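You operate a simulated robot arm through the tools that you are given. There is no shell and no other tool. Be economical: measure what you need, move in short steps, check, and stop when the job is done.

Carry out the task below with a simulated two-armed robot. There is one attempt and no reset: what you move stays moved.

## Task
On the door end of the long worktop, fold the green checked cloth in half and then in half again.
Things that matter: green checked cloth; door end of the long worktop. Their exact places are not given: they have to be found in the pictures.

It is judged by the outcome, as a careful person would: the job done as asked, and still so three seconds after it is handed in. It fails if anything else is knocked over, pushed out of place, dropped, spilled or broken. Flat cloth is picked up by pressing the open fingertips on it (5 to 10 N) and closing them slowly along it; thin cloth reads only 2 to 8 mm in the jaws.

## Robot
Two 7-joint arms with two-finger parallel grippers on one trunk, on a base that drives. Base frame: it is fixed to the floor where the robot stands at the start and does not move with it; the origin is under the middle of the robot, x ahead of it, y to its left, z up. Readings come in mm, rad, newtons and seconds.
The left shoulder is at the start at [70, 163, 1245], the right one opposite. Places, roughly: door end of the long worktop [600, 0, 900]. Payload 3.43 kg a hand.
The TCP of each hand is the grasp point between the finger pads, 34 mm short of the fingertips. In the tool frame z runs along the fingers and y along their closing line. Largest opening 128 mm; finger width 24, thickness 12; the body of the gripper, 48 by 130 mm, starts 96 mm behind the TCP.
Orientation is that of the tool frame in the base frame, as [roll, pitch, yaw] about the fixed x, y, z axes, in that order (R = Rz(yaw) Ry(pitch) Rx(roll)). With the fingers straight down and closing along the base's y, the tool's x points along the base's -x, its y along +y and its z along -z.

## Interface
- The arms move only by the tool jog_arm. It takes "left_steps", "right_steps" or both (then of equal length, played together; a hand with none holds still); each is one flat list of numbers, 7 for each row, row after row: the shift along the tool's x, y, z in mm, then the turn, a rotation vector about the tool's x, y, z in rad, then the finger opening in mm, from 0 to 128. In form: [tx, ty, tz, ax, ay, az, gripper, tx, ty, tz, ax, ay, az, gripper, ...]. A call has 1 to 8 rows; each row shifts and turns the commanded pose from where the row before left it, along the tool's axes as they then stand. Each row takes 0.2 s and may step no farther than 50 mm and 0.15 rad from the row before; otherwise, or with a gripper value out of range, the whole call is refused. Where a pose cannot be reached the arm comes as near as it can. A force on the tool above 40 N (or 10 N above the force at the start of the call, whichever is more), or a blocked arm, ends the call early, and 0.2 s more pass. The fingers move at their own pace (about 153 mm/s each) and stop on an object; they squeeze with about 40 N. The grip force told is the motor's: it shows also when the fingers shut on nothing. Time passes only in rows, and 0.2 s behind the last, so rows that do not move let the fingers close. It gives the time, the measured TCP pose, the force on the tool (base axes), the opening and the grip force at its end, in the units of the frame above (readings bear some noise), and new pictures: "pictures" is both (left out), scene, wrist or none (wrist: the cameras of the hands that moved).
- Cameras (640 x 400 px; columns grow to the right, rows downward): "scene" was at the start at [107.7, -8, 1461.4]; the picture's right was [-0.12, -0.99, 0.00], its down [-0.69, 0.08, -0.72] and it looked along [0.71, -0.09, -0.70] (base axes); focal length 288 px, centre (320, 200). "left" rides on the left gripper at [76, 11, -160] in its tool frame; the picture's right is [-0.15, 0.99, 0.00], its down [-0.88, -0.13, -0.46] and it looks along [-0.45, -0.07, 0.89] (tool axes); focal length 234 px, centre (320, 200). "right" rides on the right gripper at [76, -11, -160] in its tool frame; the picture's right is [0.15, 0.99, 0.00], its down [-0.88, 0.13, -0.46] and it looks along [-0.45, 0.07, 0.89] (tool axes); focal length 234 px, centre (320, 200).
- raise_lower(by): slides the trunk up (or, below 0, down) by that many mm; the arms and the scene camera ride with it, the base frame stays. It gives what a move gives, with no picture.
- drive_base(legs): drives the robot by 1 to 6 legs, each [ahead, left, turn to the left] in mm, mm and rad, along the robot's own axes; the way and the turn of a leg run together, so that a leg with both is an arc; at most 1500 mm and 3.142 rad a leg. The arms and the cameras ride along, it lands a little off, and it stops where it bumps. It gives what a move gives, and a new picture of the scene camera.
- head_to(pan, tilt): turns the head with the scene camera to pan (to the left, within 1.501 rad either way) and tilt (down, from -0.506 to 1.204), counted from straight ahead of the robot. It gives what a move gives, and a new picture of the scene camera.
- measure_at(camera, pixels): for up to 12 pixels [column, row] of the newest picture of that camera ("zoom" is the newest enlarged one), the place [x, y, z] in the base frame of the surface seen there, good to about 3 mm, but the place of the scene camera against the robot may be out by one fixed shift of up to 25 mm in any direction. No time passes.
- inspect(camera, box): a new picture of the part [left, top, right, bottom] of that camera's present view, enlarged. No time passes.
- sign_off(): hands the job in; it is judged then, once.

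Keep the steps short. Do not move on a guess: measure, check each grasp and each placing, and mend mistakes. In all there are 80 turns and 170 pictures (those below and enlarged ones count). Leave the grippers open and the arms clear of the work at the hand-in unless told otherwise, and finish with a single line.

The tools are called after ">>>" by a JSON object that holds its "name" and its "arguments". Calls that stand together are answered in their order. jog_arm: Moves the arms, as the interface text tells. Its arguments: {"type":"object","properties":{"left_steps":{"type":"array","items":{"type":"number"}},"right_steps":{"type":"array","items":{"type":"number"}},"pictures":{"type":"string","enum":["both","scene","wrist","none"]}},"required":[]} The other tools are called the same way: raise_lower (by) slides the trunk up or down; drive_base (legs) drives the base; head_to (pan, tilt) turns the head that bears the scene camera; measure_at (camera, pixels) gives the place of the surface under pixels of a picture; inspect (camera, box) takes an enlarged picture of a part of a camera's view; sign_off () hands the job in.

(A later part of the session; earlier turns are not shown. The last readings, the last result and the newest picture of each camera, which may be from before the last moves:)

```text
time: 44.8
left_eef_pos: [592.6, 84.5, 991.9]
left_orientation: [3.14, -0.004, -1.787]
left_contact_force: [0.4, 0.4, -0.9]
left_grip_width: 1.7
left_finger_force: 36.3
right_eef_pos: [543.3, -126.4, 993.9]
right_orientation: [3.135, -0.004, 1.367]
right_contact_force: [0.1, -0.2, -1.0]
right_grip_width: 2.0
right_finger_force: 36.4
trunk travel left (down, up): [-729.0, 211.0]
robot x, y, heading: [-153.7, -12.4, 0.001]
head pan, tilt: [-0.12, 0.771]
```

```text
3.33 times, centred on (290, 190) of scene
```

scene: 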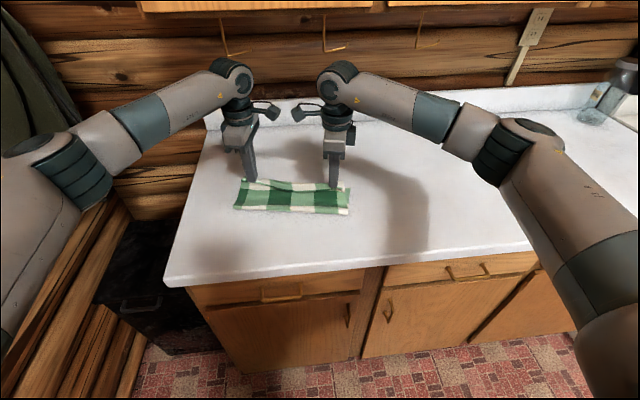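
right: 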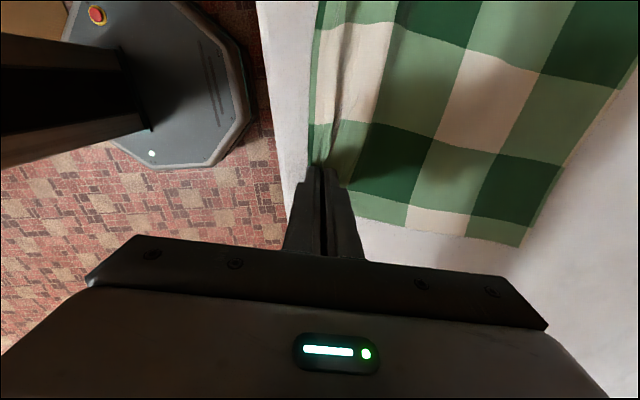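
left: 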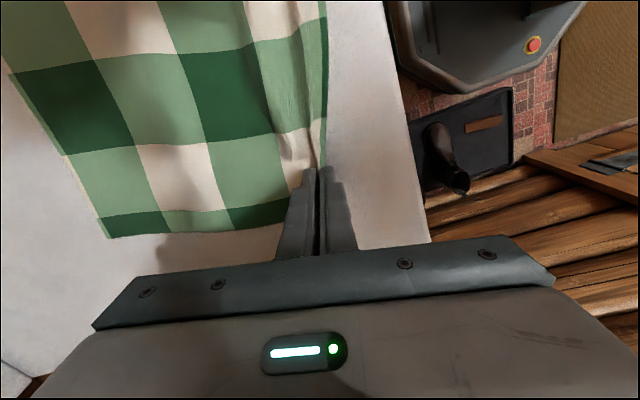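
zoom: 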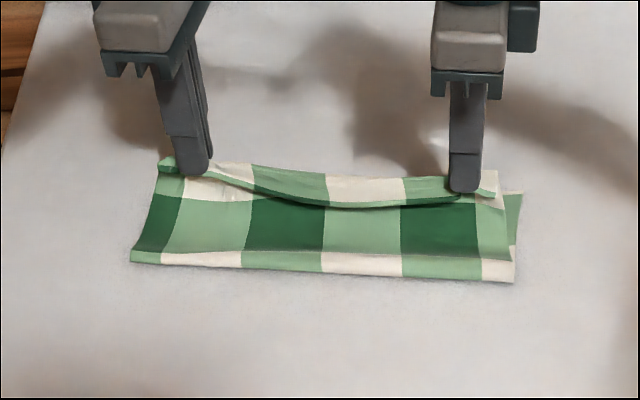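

The fold is forming better. Next I'll lower under the handle height and glide forward until the top layer is taut, tensioning slightly sideways. Then I'll come down while drawing back a little so the hem trails outward.

>>> {"name": "jog_arm", "arguments": {"left_steps": [-2, -15, 18, 0, 0, 0, 0, -2, -15, 12, 0, 0, 0, 0, -1, -20, 0, 0, 0, 0, 0, 0, -15, 0, 0, 0, 0, 0, 0, 4, 5, 0, 0, 0, 0, 0, 5, 6, 0, 0, 0, 0, 0, 4, 3, 0, 0, 0, 0], "right_steps": [-2, 15, 18, 0, 0, 0, 0, -2, 15, 13, 0, 0, 0, 0, -1, 20, 0, 0, 0, 0, 0, 0, 15, 0, 0, 0, 0, 0, 0, -4, 5, 0, 0, 0, 0, 0, -5, 6, 0, 0, 0, 0, 0, -4, 3, 0, 0, 0, 0], "pictures": "wrist"}}

>>> {"name": "inspect", "arguments": {"camera": "scene", "box": [200, 130, 380, 250]}}

```text
time: 46.4
left_eef_pos: [641.9, 78.1, 946.8]
left_orientation: [3.139, -0.006, -1.785]
left_contact_force: [-0.7, -5.3, 0.9]
left_grip_width: 2.0
left_finger_force: 36.4
right_eef_pos: [592.1, -141.6, 949.9]
right_orientation: [3.136, -0.004, 1.364]
right_contact_force: [0.4, 5.0, 1.4]
right_grip_width: 1.8
right_finger_force: 37.0
trunk travel left (down, up): [-729.0, 211.0]
robot x, y, heading: [-158.5, -13.6, 0.003]
head pan, tilt: [-0.12, 0.771]
```

right: 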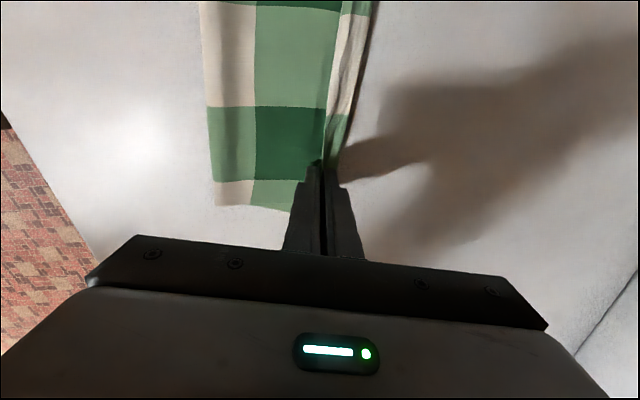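
left: 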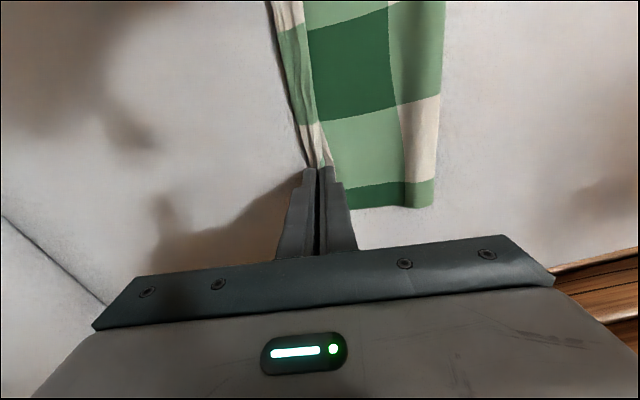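

```text
3.33 times, centred on (290, 190) of scene
```

zoom: 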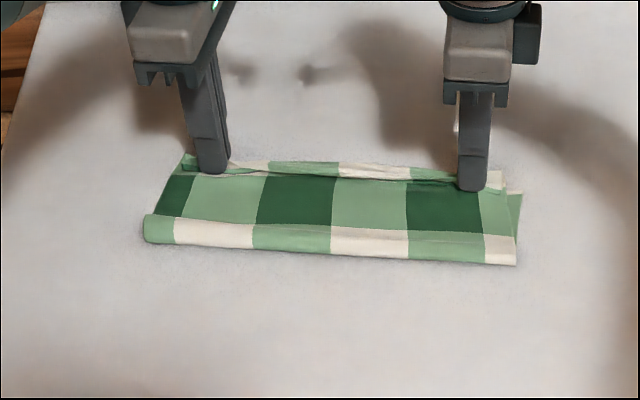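

The top layer still contains too much cloth: the fold sits about 28 mm into the next row of checks, and the hem strip of about 27 mm is turned back at the jaws. I'll lift 12 mm and draw both hands back 52 mm. That makes the strip trail outward and lets the fold roll back to the middle.

>>> {"name": "jog_arm", "arguments": {"left_steps": [1, 0, -12, 0, 0, 0, 0, 0, 13, 0, 0, 0, 0, 0, 0, 13, 0, 0, 0, 0, 0, 0, 13, 0, 0, 0, 0, 0, 0, 13, 2, 0, 0, 0, 0, 0, 0, 6, 0, 0, 0, 0], "right_steps": [1, 0, -10, 0, 0, 0, 0, 0, -13, 0, 0, 0, 0, 0, 0, -13, 0, 0, 0, 0, 0, 0, -13, 0, 0, 0, 0, 0, 0, -13, 2, 0, 0, 0, 0, 0, 0, 6, 0, 0, 0, 0], "pictures": "wrist"}}

>>> {"name": "inspect", "arguments": {"camera": "scene", "box": [200, 130, 380, 250]}}

```text
time: 47.8
left_eef_pos: [591.2, 88.3, 953.2]
left_orientation: [3.14, -0.005, -1.788]
left_contact_force: [-0.9, -3.1, 0.9]
left_grip_width: 2.1
left_finger_force: 36.7
right_eef_pos: [542.1, -130.4, 951.7]
right_orientation: [3.135, -0.003, 1.366]
right_contact_force: [0.0, 2.3, 0.0]
right_grip_width: 1.6
right_finger_force: 37.3
trunk travel left (down, up): [-729.0, 211.0]
robot x, y, heading: [-157.5, -13.5, 0.006]
head pan, tilt: [-0.12, 0.771]
```

right: 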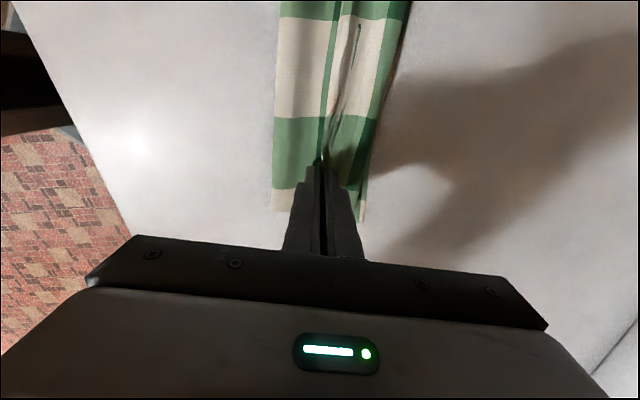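
left: 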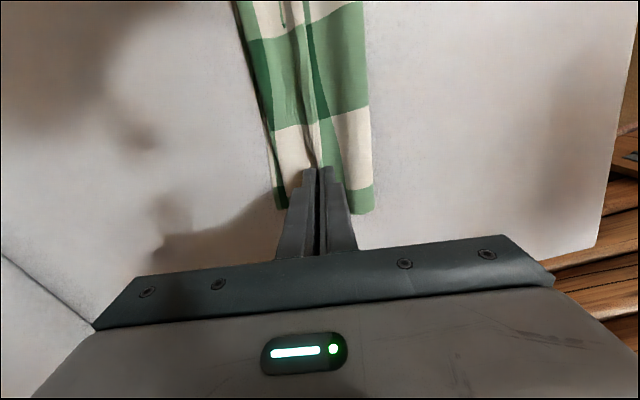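

```text
3.33 times, centred on (290, 190) of scene
```

zoom: 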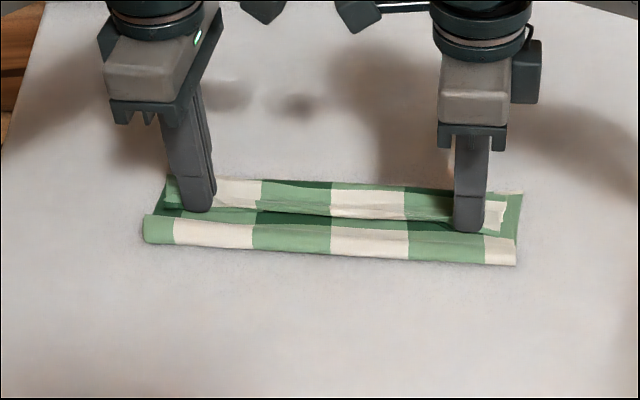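

The strip seems to lie outward now. I'll look closely at the layers.

>>> {"name": "inspect", "arguments": {"camera": "right", "box": [250, 0, 430, 220]}}

>>> {"name": "inspect", "arguments": {"camera": "scene", "box": [235, 175, 365, 215]}}

```text
1.82 times, centred on (340, 110) of right
```

zoom: 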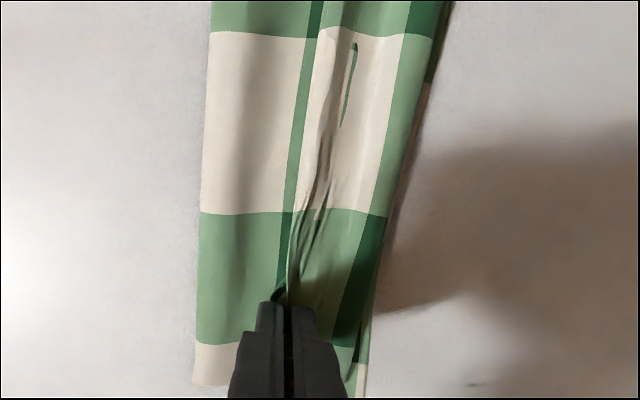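

```text
4.92 times, centred on (300, 195) of scene
```

zoom: 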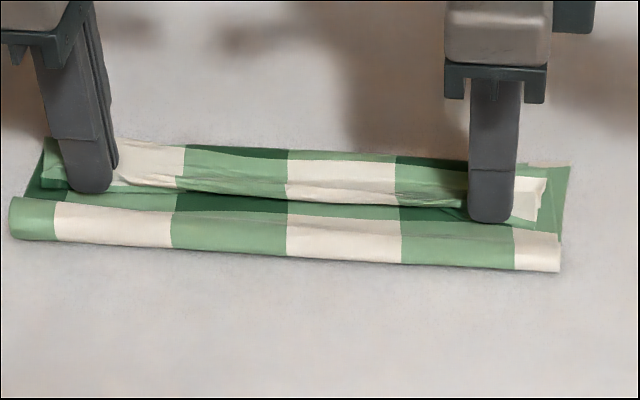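

The pinch takes too much cloth and the hem keeps tucking under, so I'm changing method:
1. Lay the cloth flat again.
2. Pinch it at the middle of its two sides, on the fold line, with these turned hands.
3. Lift it like over a clothesline and lower it folded.

First I'll pull the near edge back flat.

>>> {"name": "jog_arm", "arguments": {"left_steps": [0, 0, -30, 0, 0, 0, 0, 0, 25, -30, 0, 0, 0, 0, 0, 30, -15, 0, 0, 0, 0, 0, 30, 0, 0, 0, 0, 0, 0, 30, 15, 0, 0, 0, 0, 0, 30, 20, 0, 0, 0, 0, 0, 30, 20, 0, 0, 0, 0, 0, 10, 13, 0, 0, 0, 0], "right_steps": [0, 0, -30, 0, 0, 0, 0, 0, -25, -30, 0, 0, 0, 0, 0, -30, -15, 0, 0, 0, 0, 0, -30, 0, 0, 0, 0, 0, 0, -30, 15, 0, 0, 0, 0, 0, -30, 20, 0, 0, 0, 0, 0, -30, 20, 0, 0, 0, 0, 0, -10, 11, 0, 0, 0, 0], "pictures": "none"}}

>>> {"name": "jog_arm", "arguments": {"left_steps": [0, 0, 0, 0, 0, 0, 0, 0, 0, 0, 0, 0, 0, 15, 0, 0, 0, 0, 0, 0, 34, 0, 0, -15, 0, 0, 0, 34, -20, 0, -35, 0, 0, 0, 34, -30, 0, -35, 0, 0, 0, 34], "right_steps": [0, 0, 0, 0, 0, 0, 0, 0, 0, 0, 0, 0, 0, 15, 0, 0, 0, 0, 0, 0, 34, 0, 0, -15, 0, 0, 0, 34, -20, 0, -35, 0, 0, 0, 34, -30, 0, -35, 0, 0, 0, 34], "pictures": "both"}}

>>> {"name": "inspect", "arguments": {"camera": "scene", "box": [200, 160, 370, 280]}}

```text
time: 49.6
left_eef_pos: [409.9, 128.2, 957.8]
left_orientation: [3.14, -0.005, -1.785]
left_contact_force: [-0.3, -4.2, -0.4]
left_grip_width: 1.9
left_finger_force: 37.0
right_eef_pos: [359.0, -92.9, 959.3]
right_orientation: [3.134, -0.003, 1.367]
right_contact_force: [1.2, 4.7, -0.1]
right_grip_width: 1.5
right_finger_force: 36.5
trunk travel left (down, up): [-729.0, 211.0]
robot x, y, heading: [-154.1, -13.6, 0.002]
head pan, tilt: [-0.12, 0.771]
```

```text
time: 51.0
left_eef_pos: [419.9, 177.5, 1044.9]
left_orientation: [-3.141, -0.006, -1.787]
left_contact_force: [-0.1, 0.4, 1.0]
left_grip_width: 34.0
left_finger_force: 0.1
right_eef_pos: [348.8, -142.6, 1045.5]
right_orientation: [3.134, -0.005, 1.368]
right_contact_force: [-0.8, -0.7, -0.4]
right_grip_width: 34.1
right_finger_force: 0.0
trunk travel left (down, up): [-729.0, 211.0]
robot x, y, heading: [-156.3, -18.1, -0.002]
head pan, tilt: [-0.12, 0.771]
```

scene: 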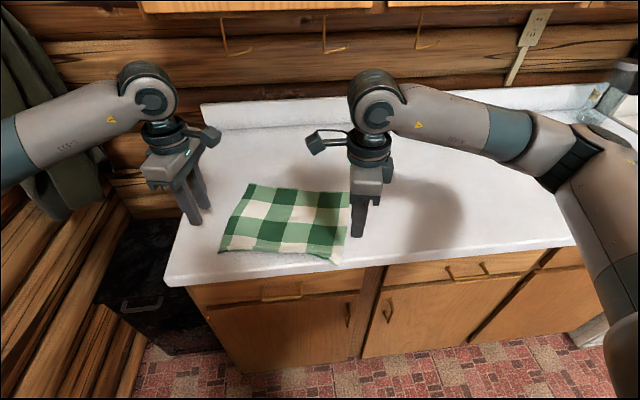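
right: 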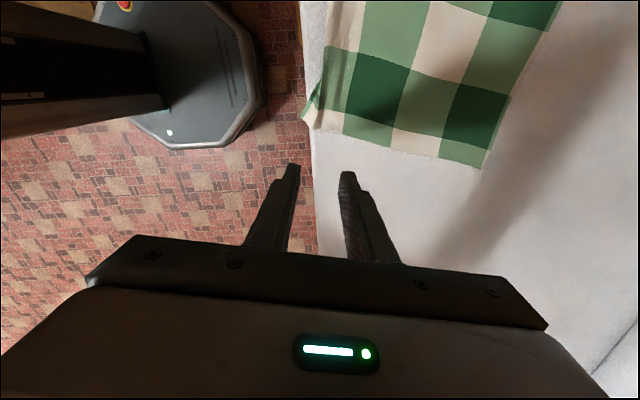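
left: 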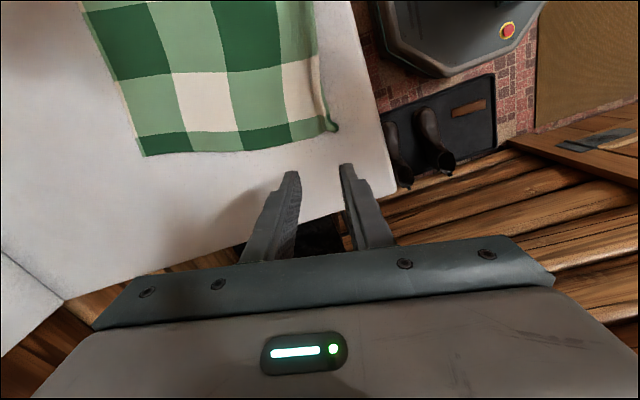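

```text
3.33 times, centred on (285, 220) of scene
```

zoom: 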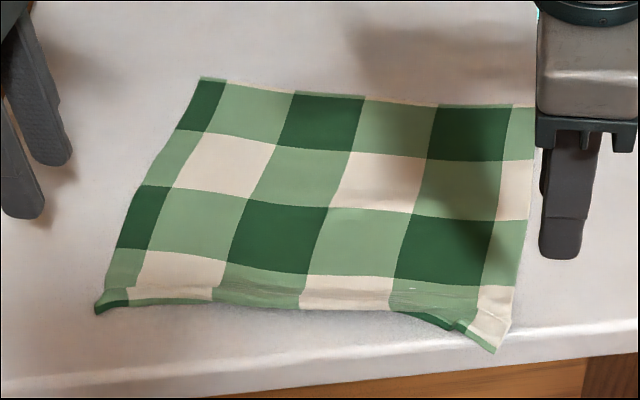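

The cloth is flat. The fold line is the boundary between the second and third check rows. I'll measure where it meets the two side edges, along with the corners.

>>> {"name": "measure_at", "arguments": {"camera": "left", "pixels": [[145, 153], [190, 150], [240, 147], [290, 140], [334, 130], [238, 130]]}}

>>> {"name": "measure_at", "arguments": {"camera": "right", "pixels": [[486, 164], [440, 156], [390, 146], [343, 131], [308, 118], [393, 125]]}}

>>> {"name": "inspect", "arguments": {"camera": "right", "box": [280, 0, 580, 190]}}

```text
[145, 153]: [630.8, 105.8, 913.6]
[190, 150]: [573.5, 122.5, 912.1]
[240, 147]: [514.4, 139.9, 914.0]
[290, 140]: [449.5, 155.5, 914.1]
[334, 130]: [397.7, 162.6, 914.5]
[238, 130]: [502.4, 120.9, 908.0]
```

```text
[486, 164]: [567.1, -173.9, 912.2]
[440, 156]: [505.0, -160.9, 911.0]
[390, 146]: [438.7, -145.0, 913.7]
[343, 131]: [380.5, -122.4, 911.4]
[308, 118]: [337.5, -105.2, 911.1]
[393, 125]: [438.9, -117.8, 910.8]
```

```text
2.11 times, centred on (430, 95) of right
```

zoom: 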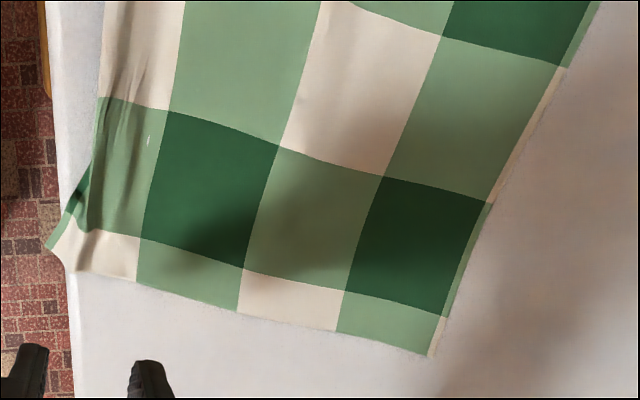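

The fold line meets the left side at (511,141) and the right side at (445,−146). I'll bring the hands over it, 18 mm inside each side.

>>> {"name": "jog_arm", "arguments": {"left_steps": [11.4, -32.2, 29, 0, 0, 0, 38, 11.4, -32.2, 29, 0, 0, 0, 38, 11.4, -32.2, 29, 0, 0, 0, 38], "right_steps": [11.3, 31.7, 29, 0, 0, 0, 38, 11.3, 31.7, 29, 0, 0, 0, 38, 11.3, 31.7, 29, 0, 0, 0, 38], "pictures": "wrist"}}

```text
time: 51.8
left_eef_pos: [510.2, 125.0, 955.7]
left_orientation: [3.137, -0.004, -1.785]
left_contact_force: [0.3, 0.2, 0.2]
left_grip_width: 38.1
left_finger_force: 0.1
right_eef_pos: [453.0, -125.9, 958.8]
right_orientation: [3.137, -0.004, 1.366]
right_contact_force: [0.9, -0.5, -0.6]
right_grip_width: 38.0
right_finger_force: 0.0
trunk travel left (down, up): [-729.0, 211.0]
robot x, y, heading: [-152.7, -15.6, 0.005]
head pan, tilt: [-0.12, 0.771]
```

right: 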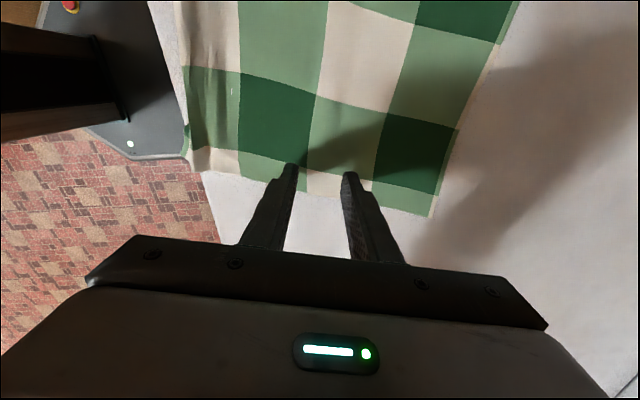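
left: 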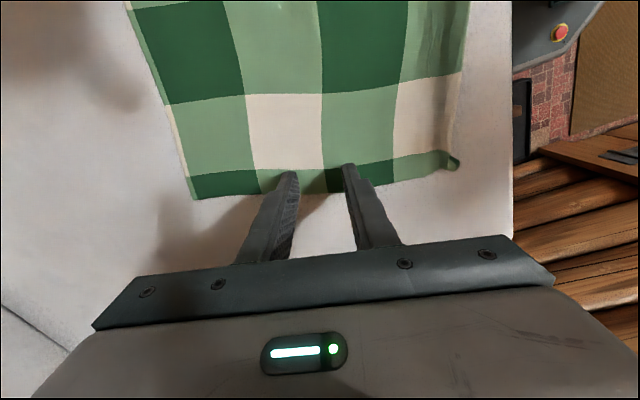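

Well aligned; the right needs 4 mm back. I'll lower, press lightly and close slowly.

>>> {"name": "jog_arm", "arguments": {"left_steps": [0, 3, 6, 0, 0, 0, 38, 0, 0, 4, 0, 0, 0, 38, 0, 0, 1.8, 0, 0, 0, 38, 0, 0, 0, 0, 0, 0, 30, 0, 0, 0, 0, 0, 0, 22, 0, 0, 0, 0, 0, 0, 14, 0, 0, 0, 0, 0, 0, 6, 0, 0, 0, 0, 0, 0, 0], "right_steps": [0, -4, 8, 0, 0, 0, 38, 0, 0, 5, 0, 0, 0, 38, 0, 0, 1.8, 0, 0, 0, 38, 0, 0, 0, 0, 0, 0, 30, 0, 0, 0, 0, 0, 0, 22, 0, 0, 0, 0, 0, 0, 14, 0, 0, 0, 0, 0, 0, 6, 0, 0, 0, 0, 0, 0, 0], "pictures": "none"}}

```text
time: 53.6
left_eef_pos: [503.5, 124.6, 946.3]
left_orientation: [-3.14, -0.006, -1.785]
left_contact_force: [-0.7, -0.7, -0.4]
left_grip_width: 0.1
left_finger_force: 33.0
right_eef_pos: [446.3, -126.3, 945.8]
right_orientation: [3.132, -0.005, 1.366]
right_contact_force: [0.9, 0.1, 18.1]
right_grip_width: 1.7
right_finger_force: 37.2
trunk travel left (down, up): [-729.0, 211.0]
robot x, y, heading: [-155.9, -14.9, 0.004]
head pan, tilt: [-0.12, 0.771]
```

The right holds (1.7). The left missed because it didn't press. I'll retry the left, lower by 2 mm.

>>> {"name": "jog_arm", "arguments": {"left_steps": [0, 0, -4, 0, 0, 0, 40, 0, -3, 0, 0, 0, 0, 40, 0, 0, 6.5, 0, 0, 0, 40, 0, 0, 0, 0, 0, 0, 31, 0, 0, 0, 0, 0, 0, 23, 0, 0, 0, 0, 0, 0, 15, 0, 0, 0, 0, 0, 0, 7, 0, 0, 0, 0, 0, 0, 0], "pictures": "none"}}

```text
time: 55.4
left_eef_pos: [505.9, 123.3, 946.2]
left_orientation: [-3.14, -0.006, -1.787]
left_contact_force: [0.9, -0.3, 11.7]
left_grip_width: 2.0
left_finger_force: 36.9
right_eef_pos: [444.9, -126.5, 946.2]
right_orientation: [3.13, -0.004, 1.367]
right_contact_force: [2.3, 1.2, 16.1]
right_grip_width: 1.7
right_finger_force: 36.6
trunk travel left (down, up): [-729.0, 211.0]
robot x, y, heading: [-154.5, -13.7, -0.0]
head pan, tilt: [-0.12, 0.771]
```

Both hands hold the fold line. I'll lift straight up with slight sideways tension so the two halves hang down.

>>> {"name": "jog_arm", "arguments": {"left_steps": [-1, 0, -15, 0, 0, 0, 0, -2, 0, -20, 0, 0, 0, 0, 0, 0, -20, 0, 0, 0, 0, 0, 0, -20, 0, 0, 0, 0, 0, 0, -20, 0, 0, 0, 0, 0, 0, -20, 0, 0, 0, 0, 0, 0, 0, 0, 0, 0, 0], "right_steps": [-1, 0, -15, 0, 0, 0, 0, -2, 0, -20, 0, 0, 0, 0, 0, 0, -20, 0, 0, 0, 0, 0, 0, -20, 0, 0, 0, 0, 0, 0, -20, 0, 0, 0, 0, 0, 0, -20, 0, 0, 0, 0, 0, 0, 0, 0, 0, 0, 0], "pictures": "both"}}

>>> {"name": "inspect", "arguments": {"camera": "scene", "box": [190, 130, 370, 260]}}

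```text
time: 57.0
left_eef_pos: [508.8, 126.5, 1058.4]
left_orientation: [3.139, -0.006, -1.788]
left_contact_force: [-0.5, -0.7, -1.0]
left_grip_width: 2.0
left_finger_force: 36.6
right_eef_pos: [445.5, -129.8, 1057.4]
right_orientation: [3.135, -0.003, 1.367]
right_contact_force: [0.5, 1.1, 0.2]
right_grip_width: 1.7
right_finger_force: 36.5
trunk travel left (down, up): [-729.0, 211.0]
robot x, y, heading: [-155.3, -18.0, 0.006]
head pan, tilt: [-0.12, 0.771]
```

scene: 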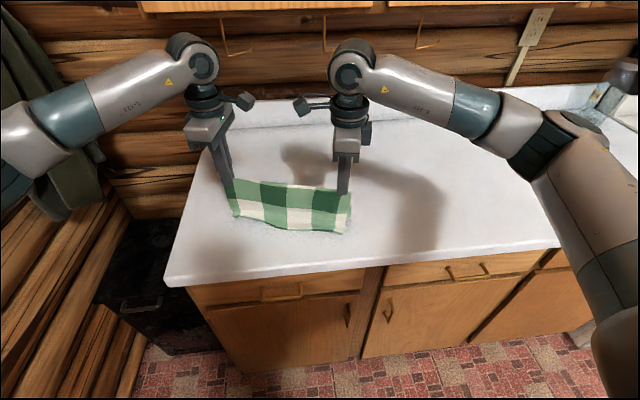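
right: 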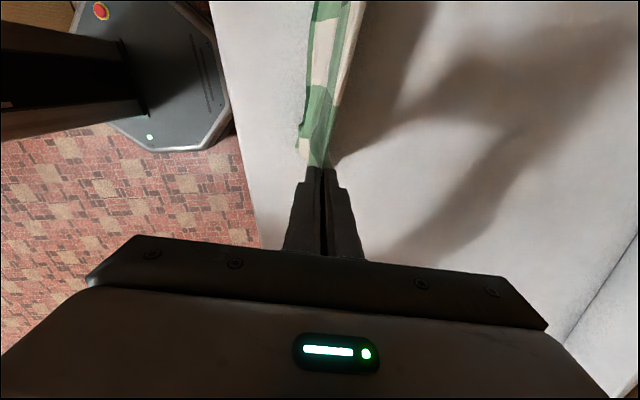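
left: 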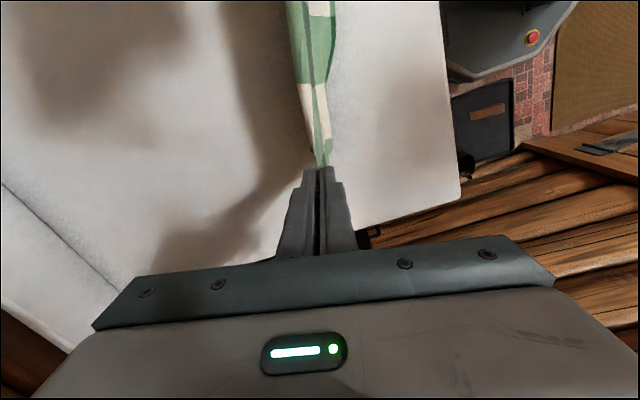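

```text
3.08 times, centred on (280, 195) of scene
```

zoom: 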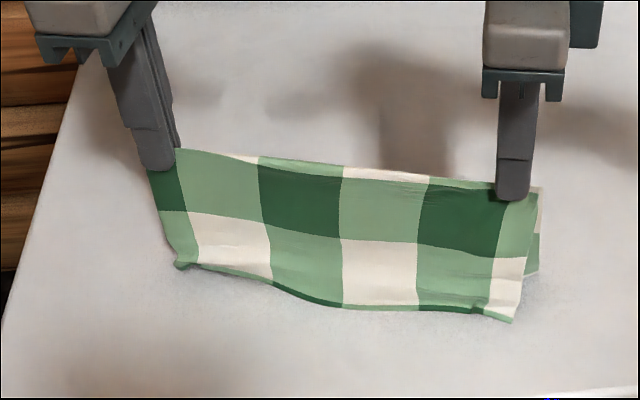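

The cloth hangs neatly in half. I'll raise it a touch, shift 50 mm forward for room, then lay it down by arcing toward the robot so both hems trail away.

>>> {"name": "jog_arm", "arguments": {"left_steps": [0, 0, -12, 0, 0, 0, 0, 0, -17, 0, 0, 0, 0, 0, 0, -17, 0, 0, 0, 0, 0, 0, -16, 0, 0, 0, 0, 0, 0, 0, 8, 0, 0, 0, 0, 0, 0, 0, 0, 0, 0, 0], "right_steps": [0, 0, -12, 0, 0, 0, 0, 0, 17, 0, 0, 0, 0, 0, 0, 17, 0, 0, 0, 0, 0, 0, 16, 0, 0, 0, 0, 0, 0, 0, 8, 0, 0, 0, 0, 0, 0, 0, 0, 0, 0, 0], "pictures": "none"}}

>>> {"name": "jog_arm", "arguments": {"left_steps": [0, 27, 3.8, 0, 0, 0, 0, 0, 27, 11, 0, 0, 0, 0, 0, 23, 18, 0, 0, 0, 0, 0, 18, 23, 0, 0, 0, 0, 0, 11, 27, 0, 0, 0, 0, 0, 6, 26, 0, 0, 0, 0], "right_steps": [0, -27, 3.8, 0, 0, 0, 0, 0, -27, 11, 0, 0, 0, 0, 0, -23, 18, 0, 0, 0, 0, 0, -18, 23, 0, 0, 0, 0, 0, -11, 27, 0, 0, 0, 0, 0, -6, 25, 0, 0, 0, 0], "pictures": "both"}}

>>> {"name": "inspect", "arguments": {"camera": "scene", "box": [190, 150, 370, 280]}}

```text
time: 58.4
left_eef_pos: [557.4, 115.5, 1062.5]
left_orientation: [3.14, -0.006, -1.787]
left_contact_force: [-0.5, -2.2, 0.6]
left_grip_width: 1.8
left_finger_force: 37.0
right_eef_pos: [493.9, -140.6, 1063.4]
right_orientation: [3.133, -0.003, 1.367]
right_contact_force: [0.0, 0.9, 0.5]
right_grip_width: 1.7
right_finger_force: 36.3
trunk travel left (down, up): [-729.0, 211.0]
robot x, y, heading: [-153.5, -12.7, 0.001]
head pan, tilt: [-0.12, 0.771]
```

```text
time: 59.8
left_eef_pos: [447.9, 139.2, 953.4]
left_orientation: [3.139, -0.006, -1.788]
left_contact_force: [-0.9, -0.9, 0.7]
left_grip_width: 2.0
left_finger_force: 36.8
right_eef_pos: [385.8, -116.9, 954.0]
right_orientation: [3.135, -0.004, 1.367]
right_contact_force: [-0.6, 0.6, 0.5]
right_grip_width: 1.9
right_finger_force: 36.0
trunk travel left (down, up): [-729.0, 211.0]
robot x, y, heading: [-153.8, -13.2, 0.006]
head pan, tilt: [-0.12, 0.771]
```

scene: 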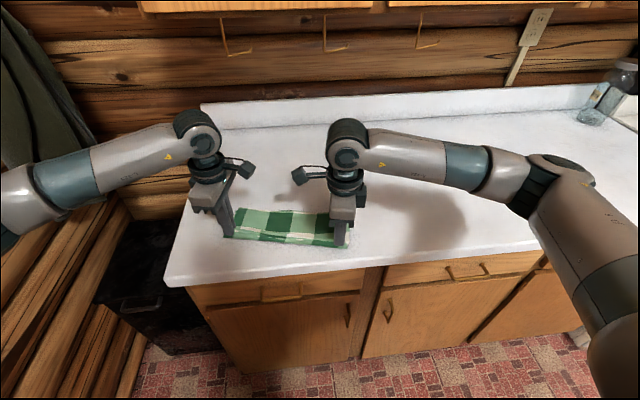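
right: 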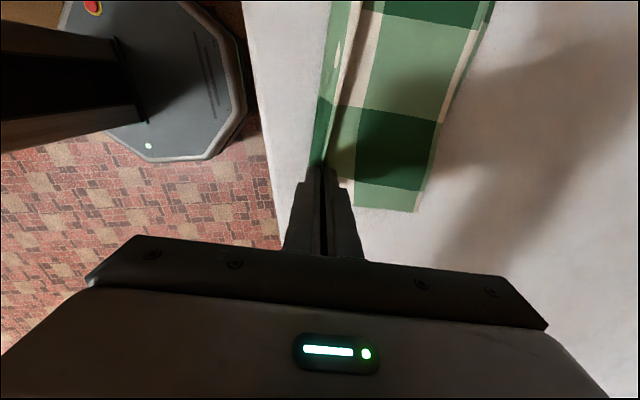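
left: 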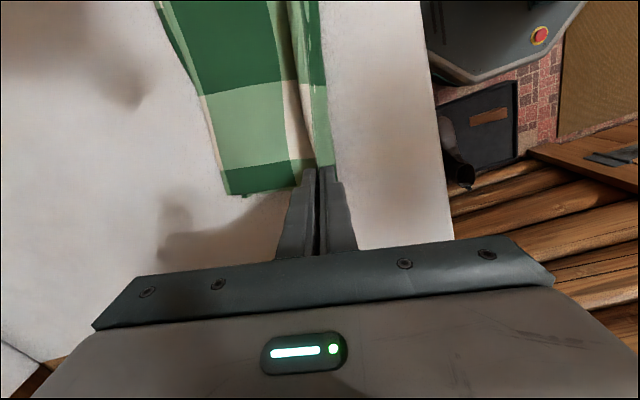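

```text
3.08 times, centred on (280, 215) of scene
```

zoom: 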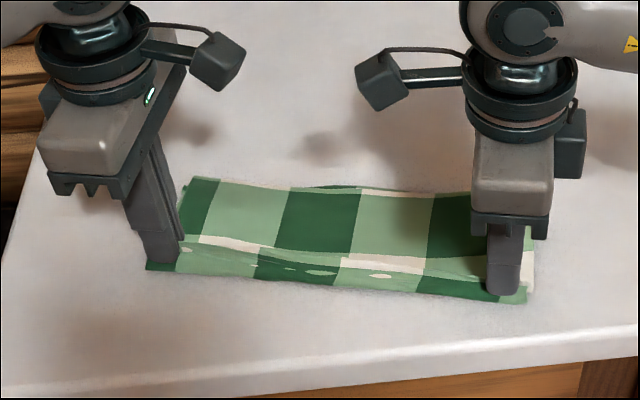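

It's laid folded in half, with a small bulge in front of the crest. I'll pull 22 mm toward the robot to draw the bulge out, set it down, release and lift away.

>>> {"name": "jog_arm", "arguments": {"left_steps": [0, 11, 1, 0, 0, 0, 0, 0, 11, 2, 0, 0, 0, 0, 0, 0, 3, 0, 0, 0, 0, 0, 0, 0, 0, 0, 0, 10, 0, 0, 0, 0, 0, 0, 30, 0, 0, -20, 0, 0, 0, 30, -20, 0, -40, 0, 0, 0, 30, -25, 0, -40, 0, 0, 0, 30], "right_steps": [0, -11, 1, 0, 0, 0, 0, 0, -11, 2, 0, 0, 0, 0, 0, 0, 3, 0, 0, 0, 0, 0, 0, 0, 0, 0, 0, 10, 0, 0, 0, 0, 0, 0, 30, 0, 0, -20, 0, 0, 0, 30, -20, 0, -40, 0, 0, 0, 30, -25, 0, -40, 0, 0, 0, 30], "pictures": "both"}}

>>> {"name": "inspect", "arguments": {"camera": "scene", "box": [190, 150, 370, 280]}}

```text
time: 61.6
left_eef_pos: [436.1, 187.6, 1049.3]
left_orientation: [3.141, -0.005, -1.788]
left_contact_force: [-0.7, -0.2, -0.1]
left_grip_width: 29.9
left_finger_force: 0.2
right_eef_pos: [351.6, -157.8, 1048.2]
right_orientation: [3.132, -0.003, 1.37]
right_contact_force: [-0.2, 0.3, 0.0]
right_grip_width: 29.9
right_finger_force: 0.0
trunk travel left (down, up): [-729.0, 211.0]
robot x, y, heading: [-152.1, -11.1, 0.003]
head pan, tilt: [-0.12, 0.771]
```

scene: 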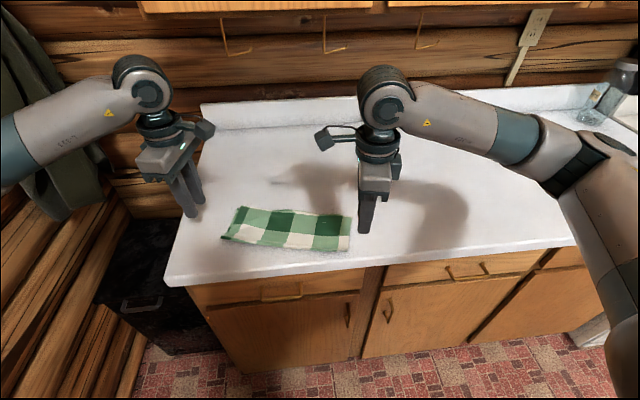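
right: 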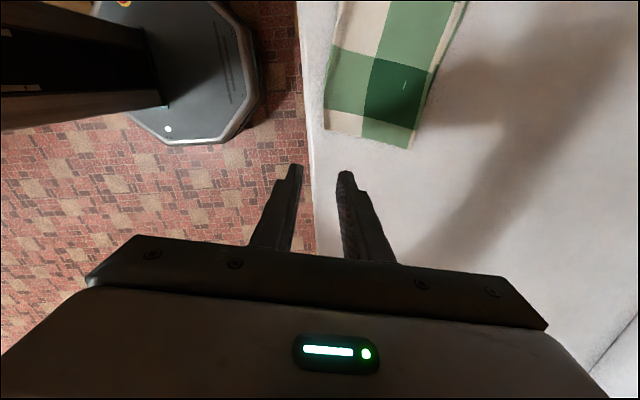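
left: 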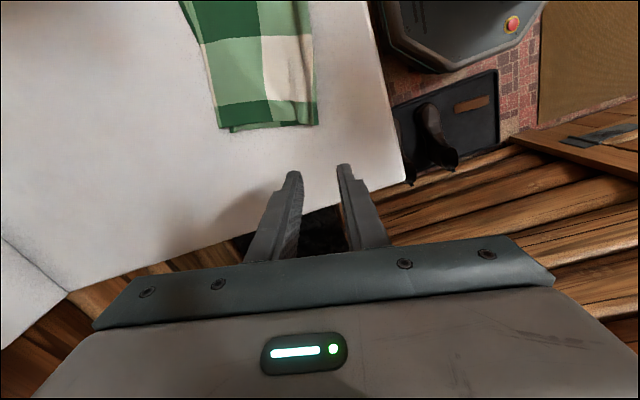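

```text
3.08 times, centred on (280, 215) of scene
```

zoom: 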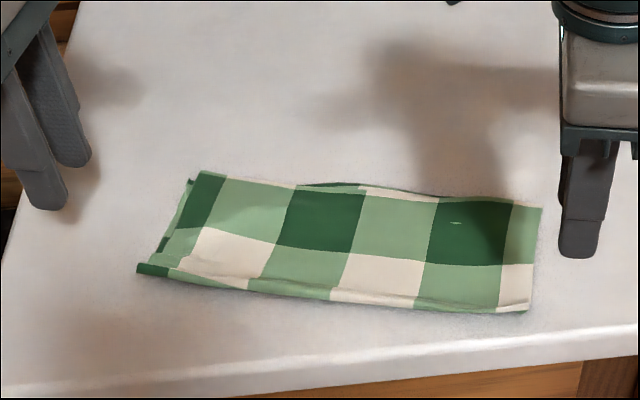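

A clean first half-fold. Now I'll measure the strip's corners for the second fold across its length.

>>> {"name": "measure_at", "arguments": {"camera": "left", "pixels": [[222, 126], [314, 122], [290, 60], [195, 40], [203, 68], [300, 90]]}}

>>> {"name": "measure_at", "arguments": {"camera": "right", "pixels": [[328, 130], [409, 145], [338, 50], [460, 10], [425, 100], [342, 15]]}}

>>> {"name": "measure_at", "arguments": {"camera": "zoom", "pixels": [[203, 175], [540, 209], [527, 308], [142, 270], [340, 297], [365, 188], [345, 250]]}}

```text
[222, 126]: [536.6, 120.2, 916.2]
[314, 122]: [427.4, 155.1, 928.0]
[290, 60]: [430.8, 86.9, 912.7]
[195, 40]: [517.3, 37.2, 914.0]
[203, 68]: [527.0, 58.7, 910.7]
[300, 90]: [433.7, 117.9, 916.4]
```

```text
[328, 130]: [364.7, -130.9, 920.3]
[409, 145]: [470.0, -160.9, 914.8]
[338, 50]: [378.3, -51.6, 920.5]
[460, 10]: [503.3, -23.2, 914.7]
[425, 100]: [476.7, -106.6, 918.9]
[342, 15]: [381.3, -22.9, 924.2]
```

```text
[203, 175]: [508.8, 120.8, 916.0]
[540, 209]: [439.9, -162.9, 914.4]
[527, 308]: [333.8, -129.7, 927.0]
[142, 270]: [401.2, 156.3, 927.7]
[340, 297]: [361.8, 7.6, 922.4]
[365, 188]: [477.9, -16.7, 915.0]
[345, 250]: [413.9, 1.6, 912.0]
```

Strip corners: FL (537,120), NL (427,155), NR (364,−131), FR (470,−161), so its centre is about (450,−4). Two hands can't fit on the 113 mm width, so I'll pinch its middle with the left hand, closing along the strip's length. Right hand moves clear; left turns back.

>>> {"name": "jog_arm", "arguments": {"left_steps": [0, 0, -5, 0, 0, 0.145, 40, 0, 0, 0, 0, 0, 0.145, 40, 0, 0, 0, 0, 0, 0.145, 40, 0, 0, 0, 0, 0, 0.145, 40, 0, 0, 0, 0, 0, 0.145, 40, 0, 0, 0, 0, 0, 0.145, 40, 0, 0, 0, 0, 0, 0.145, 40, 0, 0, 0, 0, 0, 0.145, 40], "right_steps": [-35, 0, -5, 0, 0, 0, 40, -40, 0, 0, 0, 0, 0, 40, -40, 0, 0, 0, 0, 0, 40, -40, 0, 0, 0, 0, 0, 40, 0, 0, 0, 0, 0, 0, 40, 0, 0, 0, 0, 0, 0, 40, 0, 0, 0, 0, 0, 0, 40, 0, 0, 0, 0, 0, 0, 40], "pictures": "none"}}

>>> {"name": "jog_arm", "arguments": {"left_steps": [0, 0, 0, 0, 0, 0.135, 40, 0, 0, 0, 0, 0, 0.135, 40, 0, 0, 0, 0, 0, 0.135, 40, -10.8, -37, 15, 0, 0, 0, 44, -10.8, -37, 18, 0, 0, 0, 44, -10.8, -37, 18, 0, 0, 0, 44, -10.8, -37, 18, 0, 0, 0, 44, -10.8, -37, 18, 0, 0, 0, 44], "pictures": "both"}}

```text
time: 63.4
left_eef_pos: [435.6, 188.5, 1051.7]
left_orientation: [-3.138, -0.003, -2.949]
left_contact_force: [-0.1, -0.3, -0.3]
left_grip_width: 39.8
left_finger_force: 0.0
right_eef_pos: [323.0, -310.6, 1052.6]
right_orientation: [3.134, -0.003, 1.367]
right_contact_force: [-0.3, 0.7, -0.1]
right_grip_width: 39.9
right_finger_force: 0.0
trunk travel left (down, up): [-729.0, 211.0]
robot x, y, heading: [-151.4, -16.5, 0.006]
head pan, tilt: [-0.12, 0.771]
```

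```text
time: 65.2
left_eef_pos: [449.8, -5.9, 966.4]
left_orientation: [-3.137, 0.0, 2.931]
left_contact_force: [-0.7, -0.7, -0.6]
left_grip_width: 44.0
left_finger_force: 0.1
right_eef_pos: [323.2, -310.4, 1051.8]
right_orientation: [3.135, -0.007, 1.366]
right_contact_force: [0.2, 0.1, -0.2]
right_grip_width: 39.8
right_finger_force: 0.1
trunk travel left (down, up): [-729.0, 211.0]
robot x, y, heading: [-154.5, -16.1, 0.004]
head pan, tilt: [-0.12, 0.771]
```

scene: 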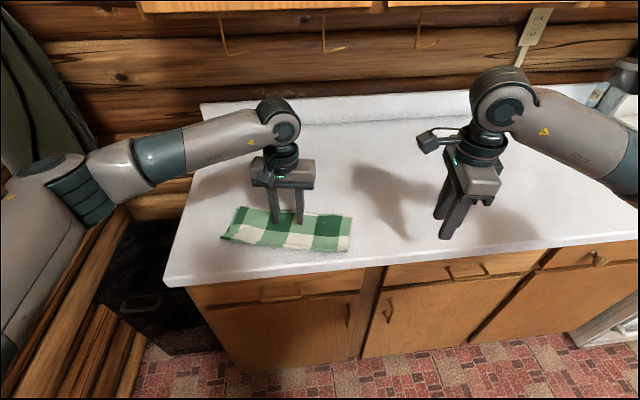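
left: 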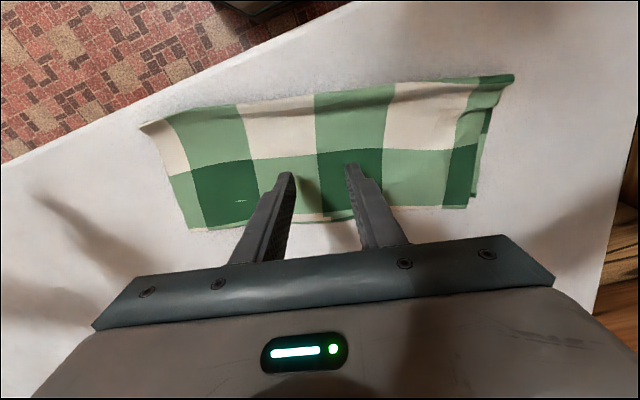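

Centred on the strip. Lowering to contact.

>>> {"name": "jog_arm", "arguments": {"left_steps": [0, 0, 10, 0, 0, 0, 44, 0, 0, 6, 0, 0, 0, 44, 0, 0, 3, 0, 0, 0, 44, 0, 0, 1.5, 0, 0, 0, 44, 0, 0, 1, 0, 0, 0, 44], "pictures": "none"}}

```text
time: 66.4
left_eef_pos: [450.2, -3.6, 946.3]
left_orientation: [-3.137, 0.001, 2.931]
left_contact_force: [-0.4, 0.3, 4.4]
left_grip_width: 44.2
left_finger_force: 0.1
right_eef_pos: [321.9, -308.2, 1052.1]
right_orientation: [3.132, -0.004, 1.367]
right_contact_force: [0.1, 0.0, 0.1]
right_grip_width: 39.7
right_finger_force: 0.1
trunk travel left (down, up): [-729.0, 211.0]
robot x, y, heading: [-152.0, -15.7, 0.005]
head pan, tilt: [-0.12, 0.771]
```

Contact at 4 N. I'll press a little harder to take both layers, then close slowly and lift 15 mm to check.

>>> {"name": "jog_arm", "arguments": {"left_steps": [0, 0, 1.8, 0, 0, 0, 44, 0, 0, 0, 0, 0, 0, 36, 0, 0, 0, 0, 0, 0, 28, 0, 0, 0, 0, 0, 0, 20, 0, 0, 0, 0, 0, 0, 12, 0, 0, 0, 0, 0, 0, 4, 0, 0, 0, 0, 0, 0, 0, 0, 0, -18, 0, 0, 0, 0], "pictures": "both"}}

>>> {"name": "inspect", "arguments": {"camera": "scene", "box": [200, 150, 370, 270]}}

```text
time: 68.2
left_eef_pos: [450.0, -4.1, 958.2]
left_orientation: [-3.137, -0.005, 2.929]
left_contact_force: [0.1, -0.4, 0.5]
left_grip_width: 2.6
left_finger_force: 36.9
right_eef_pos: [324.0, -309.4, 1052.1]
right_orientation: [3.135, -0.003, 1.365]
right_contact_force: [1.0, 0.0, -0.1]
right_grip_width: 40.0
right_finger_force: 0.0
trunk travel left (down, up): [-729.0, 211.0]
robot x, y, heading: [-153.2, -12.9, 0.003]
head pan, tilt: [-0.12, 0.771]
```

scene: 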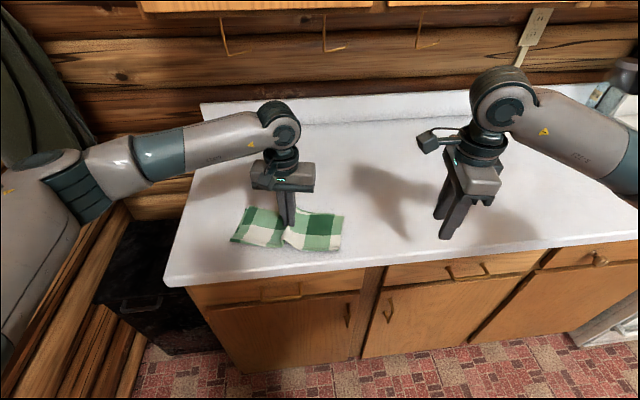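
left: 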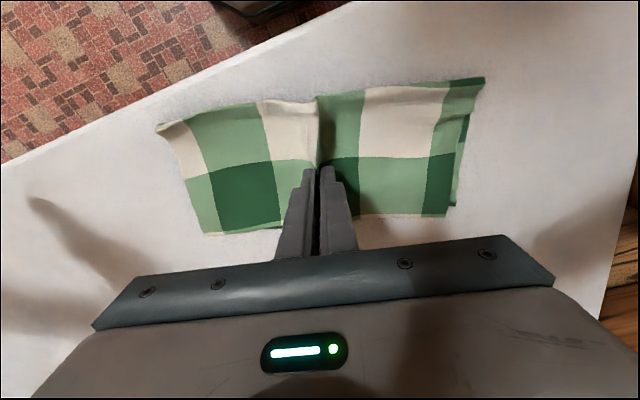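

```text
3.33 times, centred on (285, 210) of scene
```

zoom: 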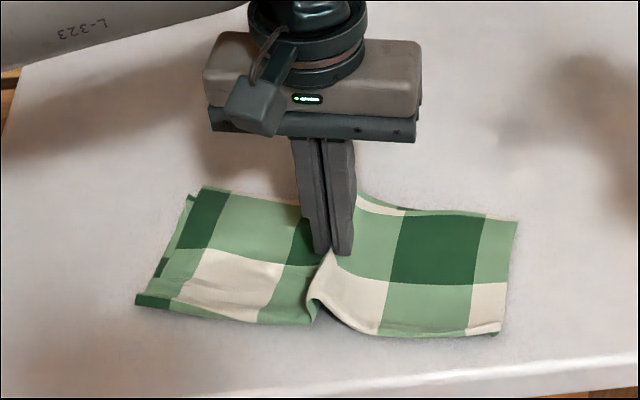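

The ridge runs across the whole width (2.6 mm in the jaws). I'll lift so both ends hang.

>>> {"name": "jog_arm", "arguments": {"left_steps": [0, 0, -18, 0, 0, 0, 0, 0, 0, -20, 0, 0, 0, 0, 0, 0, -20, 0, 0, 0, 0, 0, 0, -20, 0, 0, 0, 0, 0, 0, -20, 0, 0, 0, 0, 0, 0, -20, 0, 0, 0, 0, 0, 0, -12, 0, 0, 0, 0, 0, 0, 0, 0, 0, 0, 0], "pictures": "both"}}

>>> {"name": "inspect", "arguments": {"camera": "scene", "box": [200, 130, 370, 260]}}

```text
time: 70.0
left_eef_pos: [451.2, -4.6, 1092.1]
left_orientation: [-3.136, -0.001, 2.934]
left_contact_force: [1.4, -0.5, -1.4]
left_grip_width: 2.8
left_finger_force: 37.1
right_eef_pos: [322.4, -308.8, 1051.0]
right_orientation: [3.135, -0.003, 1.367]
right_contact_force: [-0.5, -0.4, -0.1]
right_grip_width: 40.0
right_finger_force: 0.0
trunk travel left (down, up): [-729.0, 211.0]
robot x, y, heading: [-158.1, -13.8, 0.006]
head pan, tilt: [-0.12, 0.771]
```

scene: 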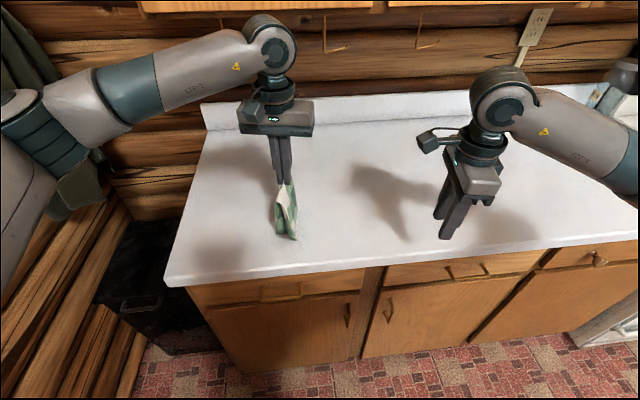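
left: 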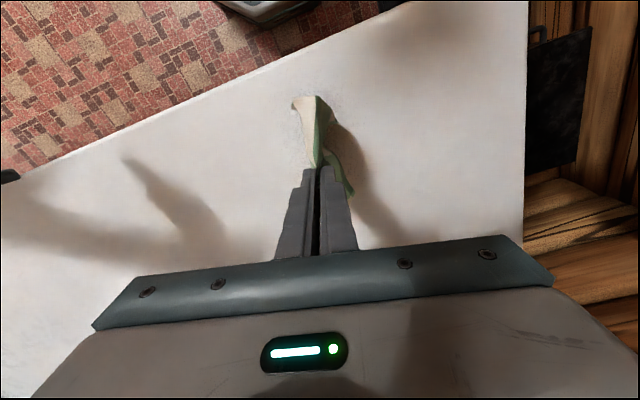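

```text
3.08 times, centred on (285, 195) of scene
```

zoom: 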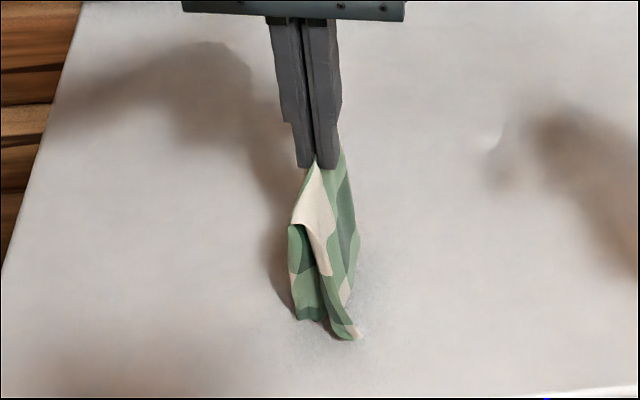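

Held at one point, the wings droop. I'll lay it down in an arc toward the right so the ends trail left, then tidy the crest with both hands.

>>> {"name": "jog_arm", "arguments": {"left_steps": [0, 0, 8, 0, 0, 0, 0, 0, -33, 5, 0, 0, 0, 0, 0, -31, 13, 0, 0, 0, 0, 0, -27, 20, 0, 0, 0, 0, 0, -22, 27, 0, 0, 0, 0, 0, -15, 31, 0, 0, 0, 0, 0, -10, 32, 0, 0, 0, 0, 0, -5, 5, 0, 0, 0, 0], "pictures": "both"}}

>>> {"name": "inspect", "arguments": {"camera": "scene", "box": [220, 160, 390, 280]}}

```text
time: 71.8
left_eef_pos: [420.6, -142.7, 950.9]
left_orientation: [-3.137, -0.002, 2.932]
left_contact_force: [-0.6, -0.6, 0.1]
left_grip_width: 2.7
left_finger_force: 37.1
right_eef_pos: [322.5, -310.6, 1051.4]
right_orientation: [3.132, -0.002, 1.367]
right_contact_force: [0.0, 0.6, 0.4]
right_grip_width: 39.5
right_finger_force: 0.0
trunk travel left (down, up): [-729.0, 211.0]
robot x, y, heading: [-159.0, -14.1, 0.005]
head pan, tilt: [-0.12, 0.771]
```

scene: 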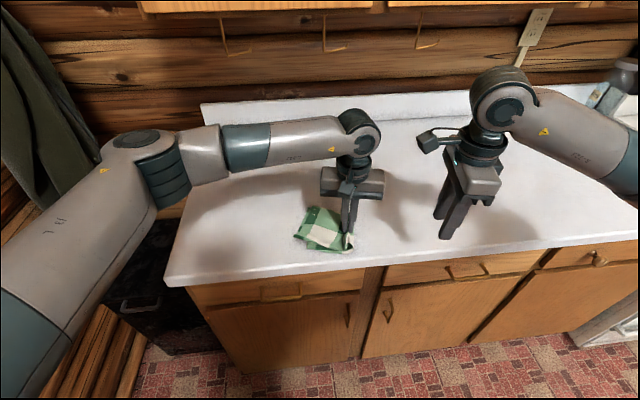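
left: 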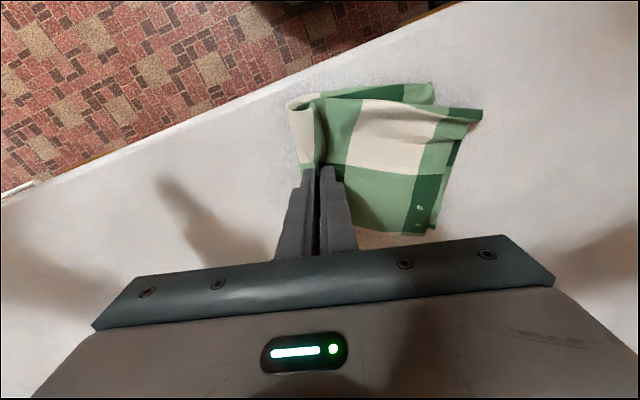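

```text
3.33 times, centred on (305, 220) of scene
```

zoom: 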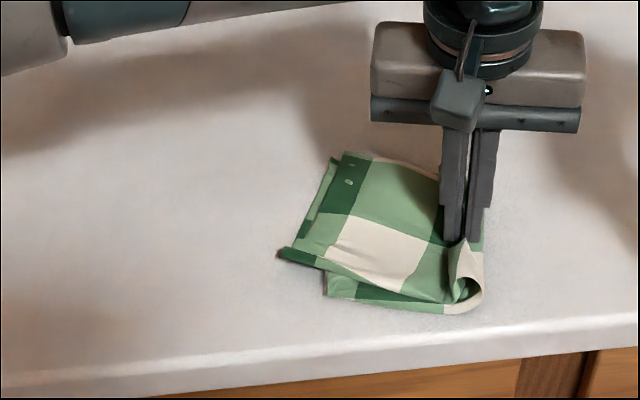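

That laid down very well, close to a square quarter. I'll set the crest down, release, lift and look.

>>> {"name": "jog_arm", "arguments": {"left_steps": [0, -6, 0, 0, 0, 0, 0, 0, -4, 3, 0, 0, 0, 0, 0, 0, 0, 0, 0, 0, 12, 0, 0, 0, 0, 0, 0, 30, 0, 0, -20, 0, 0, 0, 30, 0, 0, -40, 0, 0, 0, 30, 0, 0, -45, 0, 0, 0, 30], "pictures": "both"}}

>>> {"name": "inspect", "arguments": {"camera": "scene", "box": [240, 170, 390, 280]}}

```text
time: 73.4
left_eef_pos: [417.9, -153.7, 1053.2]
left_orientation: [-3.135, -0.001, 2.932]
left_contact_force: [0.5, 0.2, -0.2]
left_grip_width: 30.0
left_finger_force: 0.0
right_eef_pos: [321.9, -309.4, 1052.7]
right_orientation: [3.135, -0.003, 1.367]
right_contact_force: [-0.2, 0.9, 1.1]
right_grip_width: 39.8
right_finger_force: 0.1
trunk travel left (down, up): [-729.0, 211.0]
robot x, y, heading: [-156.3, -16.8, 0.006]
head pan, tilt: [-0.12, 0.771]
```

scene: 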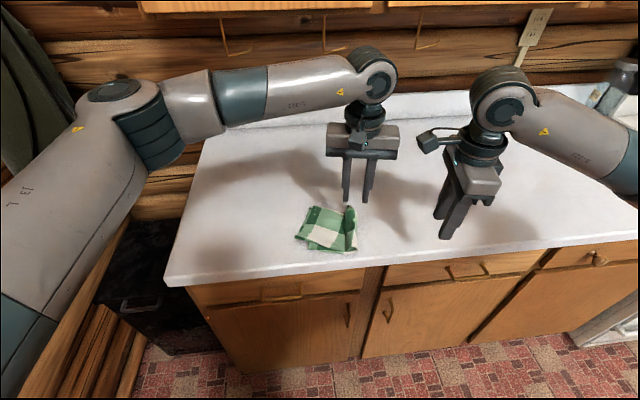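
left: 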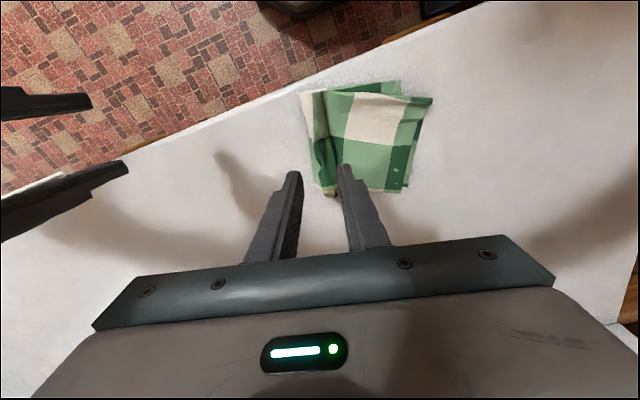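

```text
3.64 times, centred on (315, 225) of scene
```

zoom: 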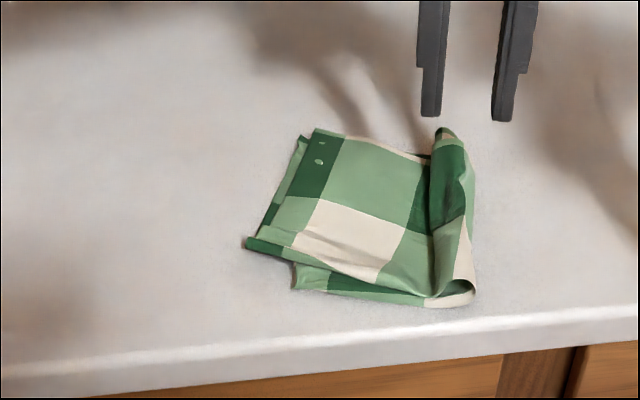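

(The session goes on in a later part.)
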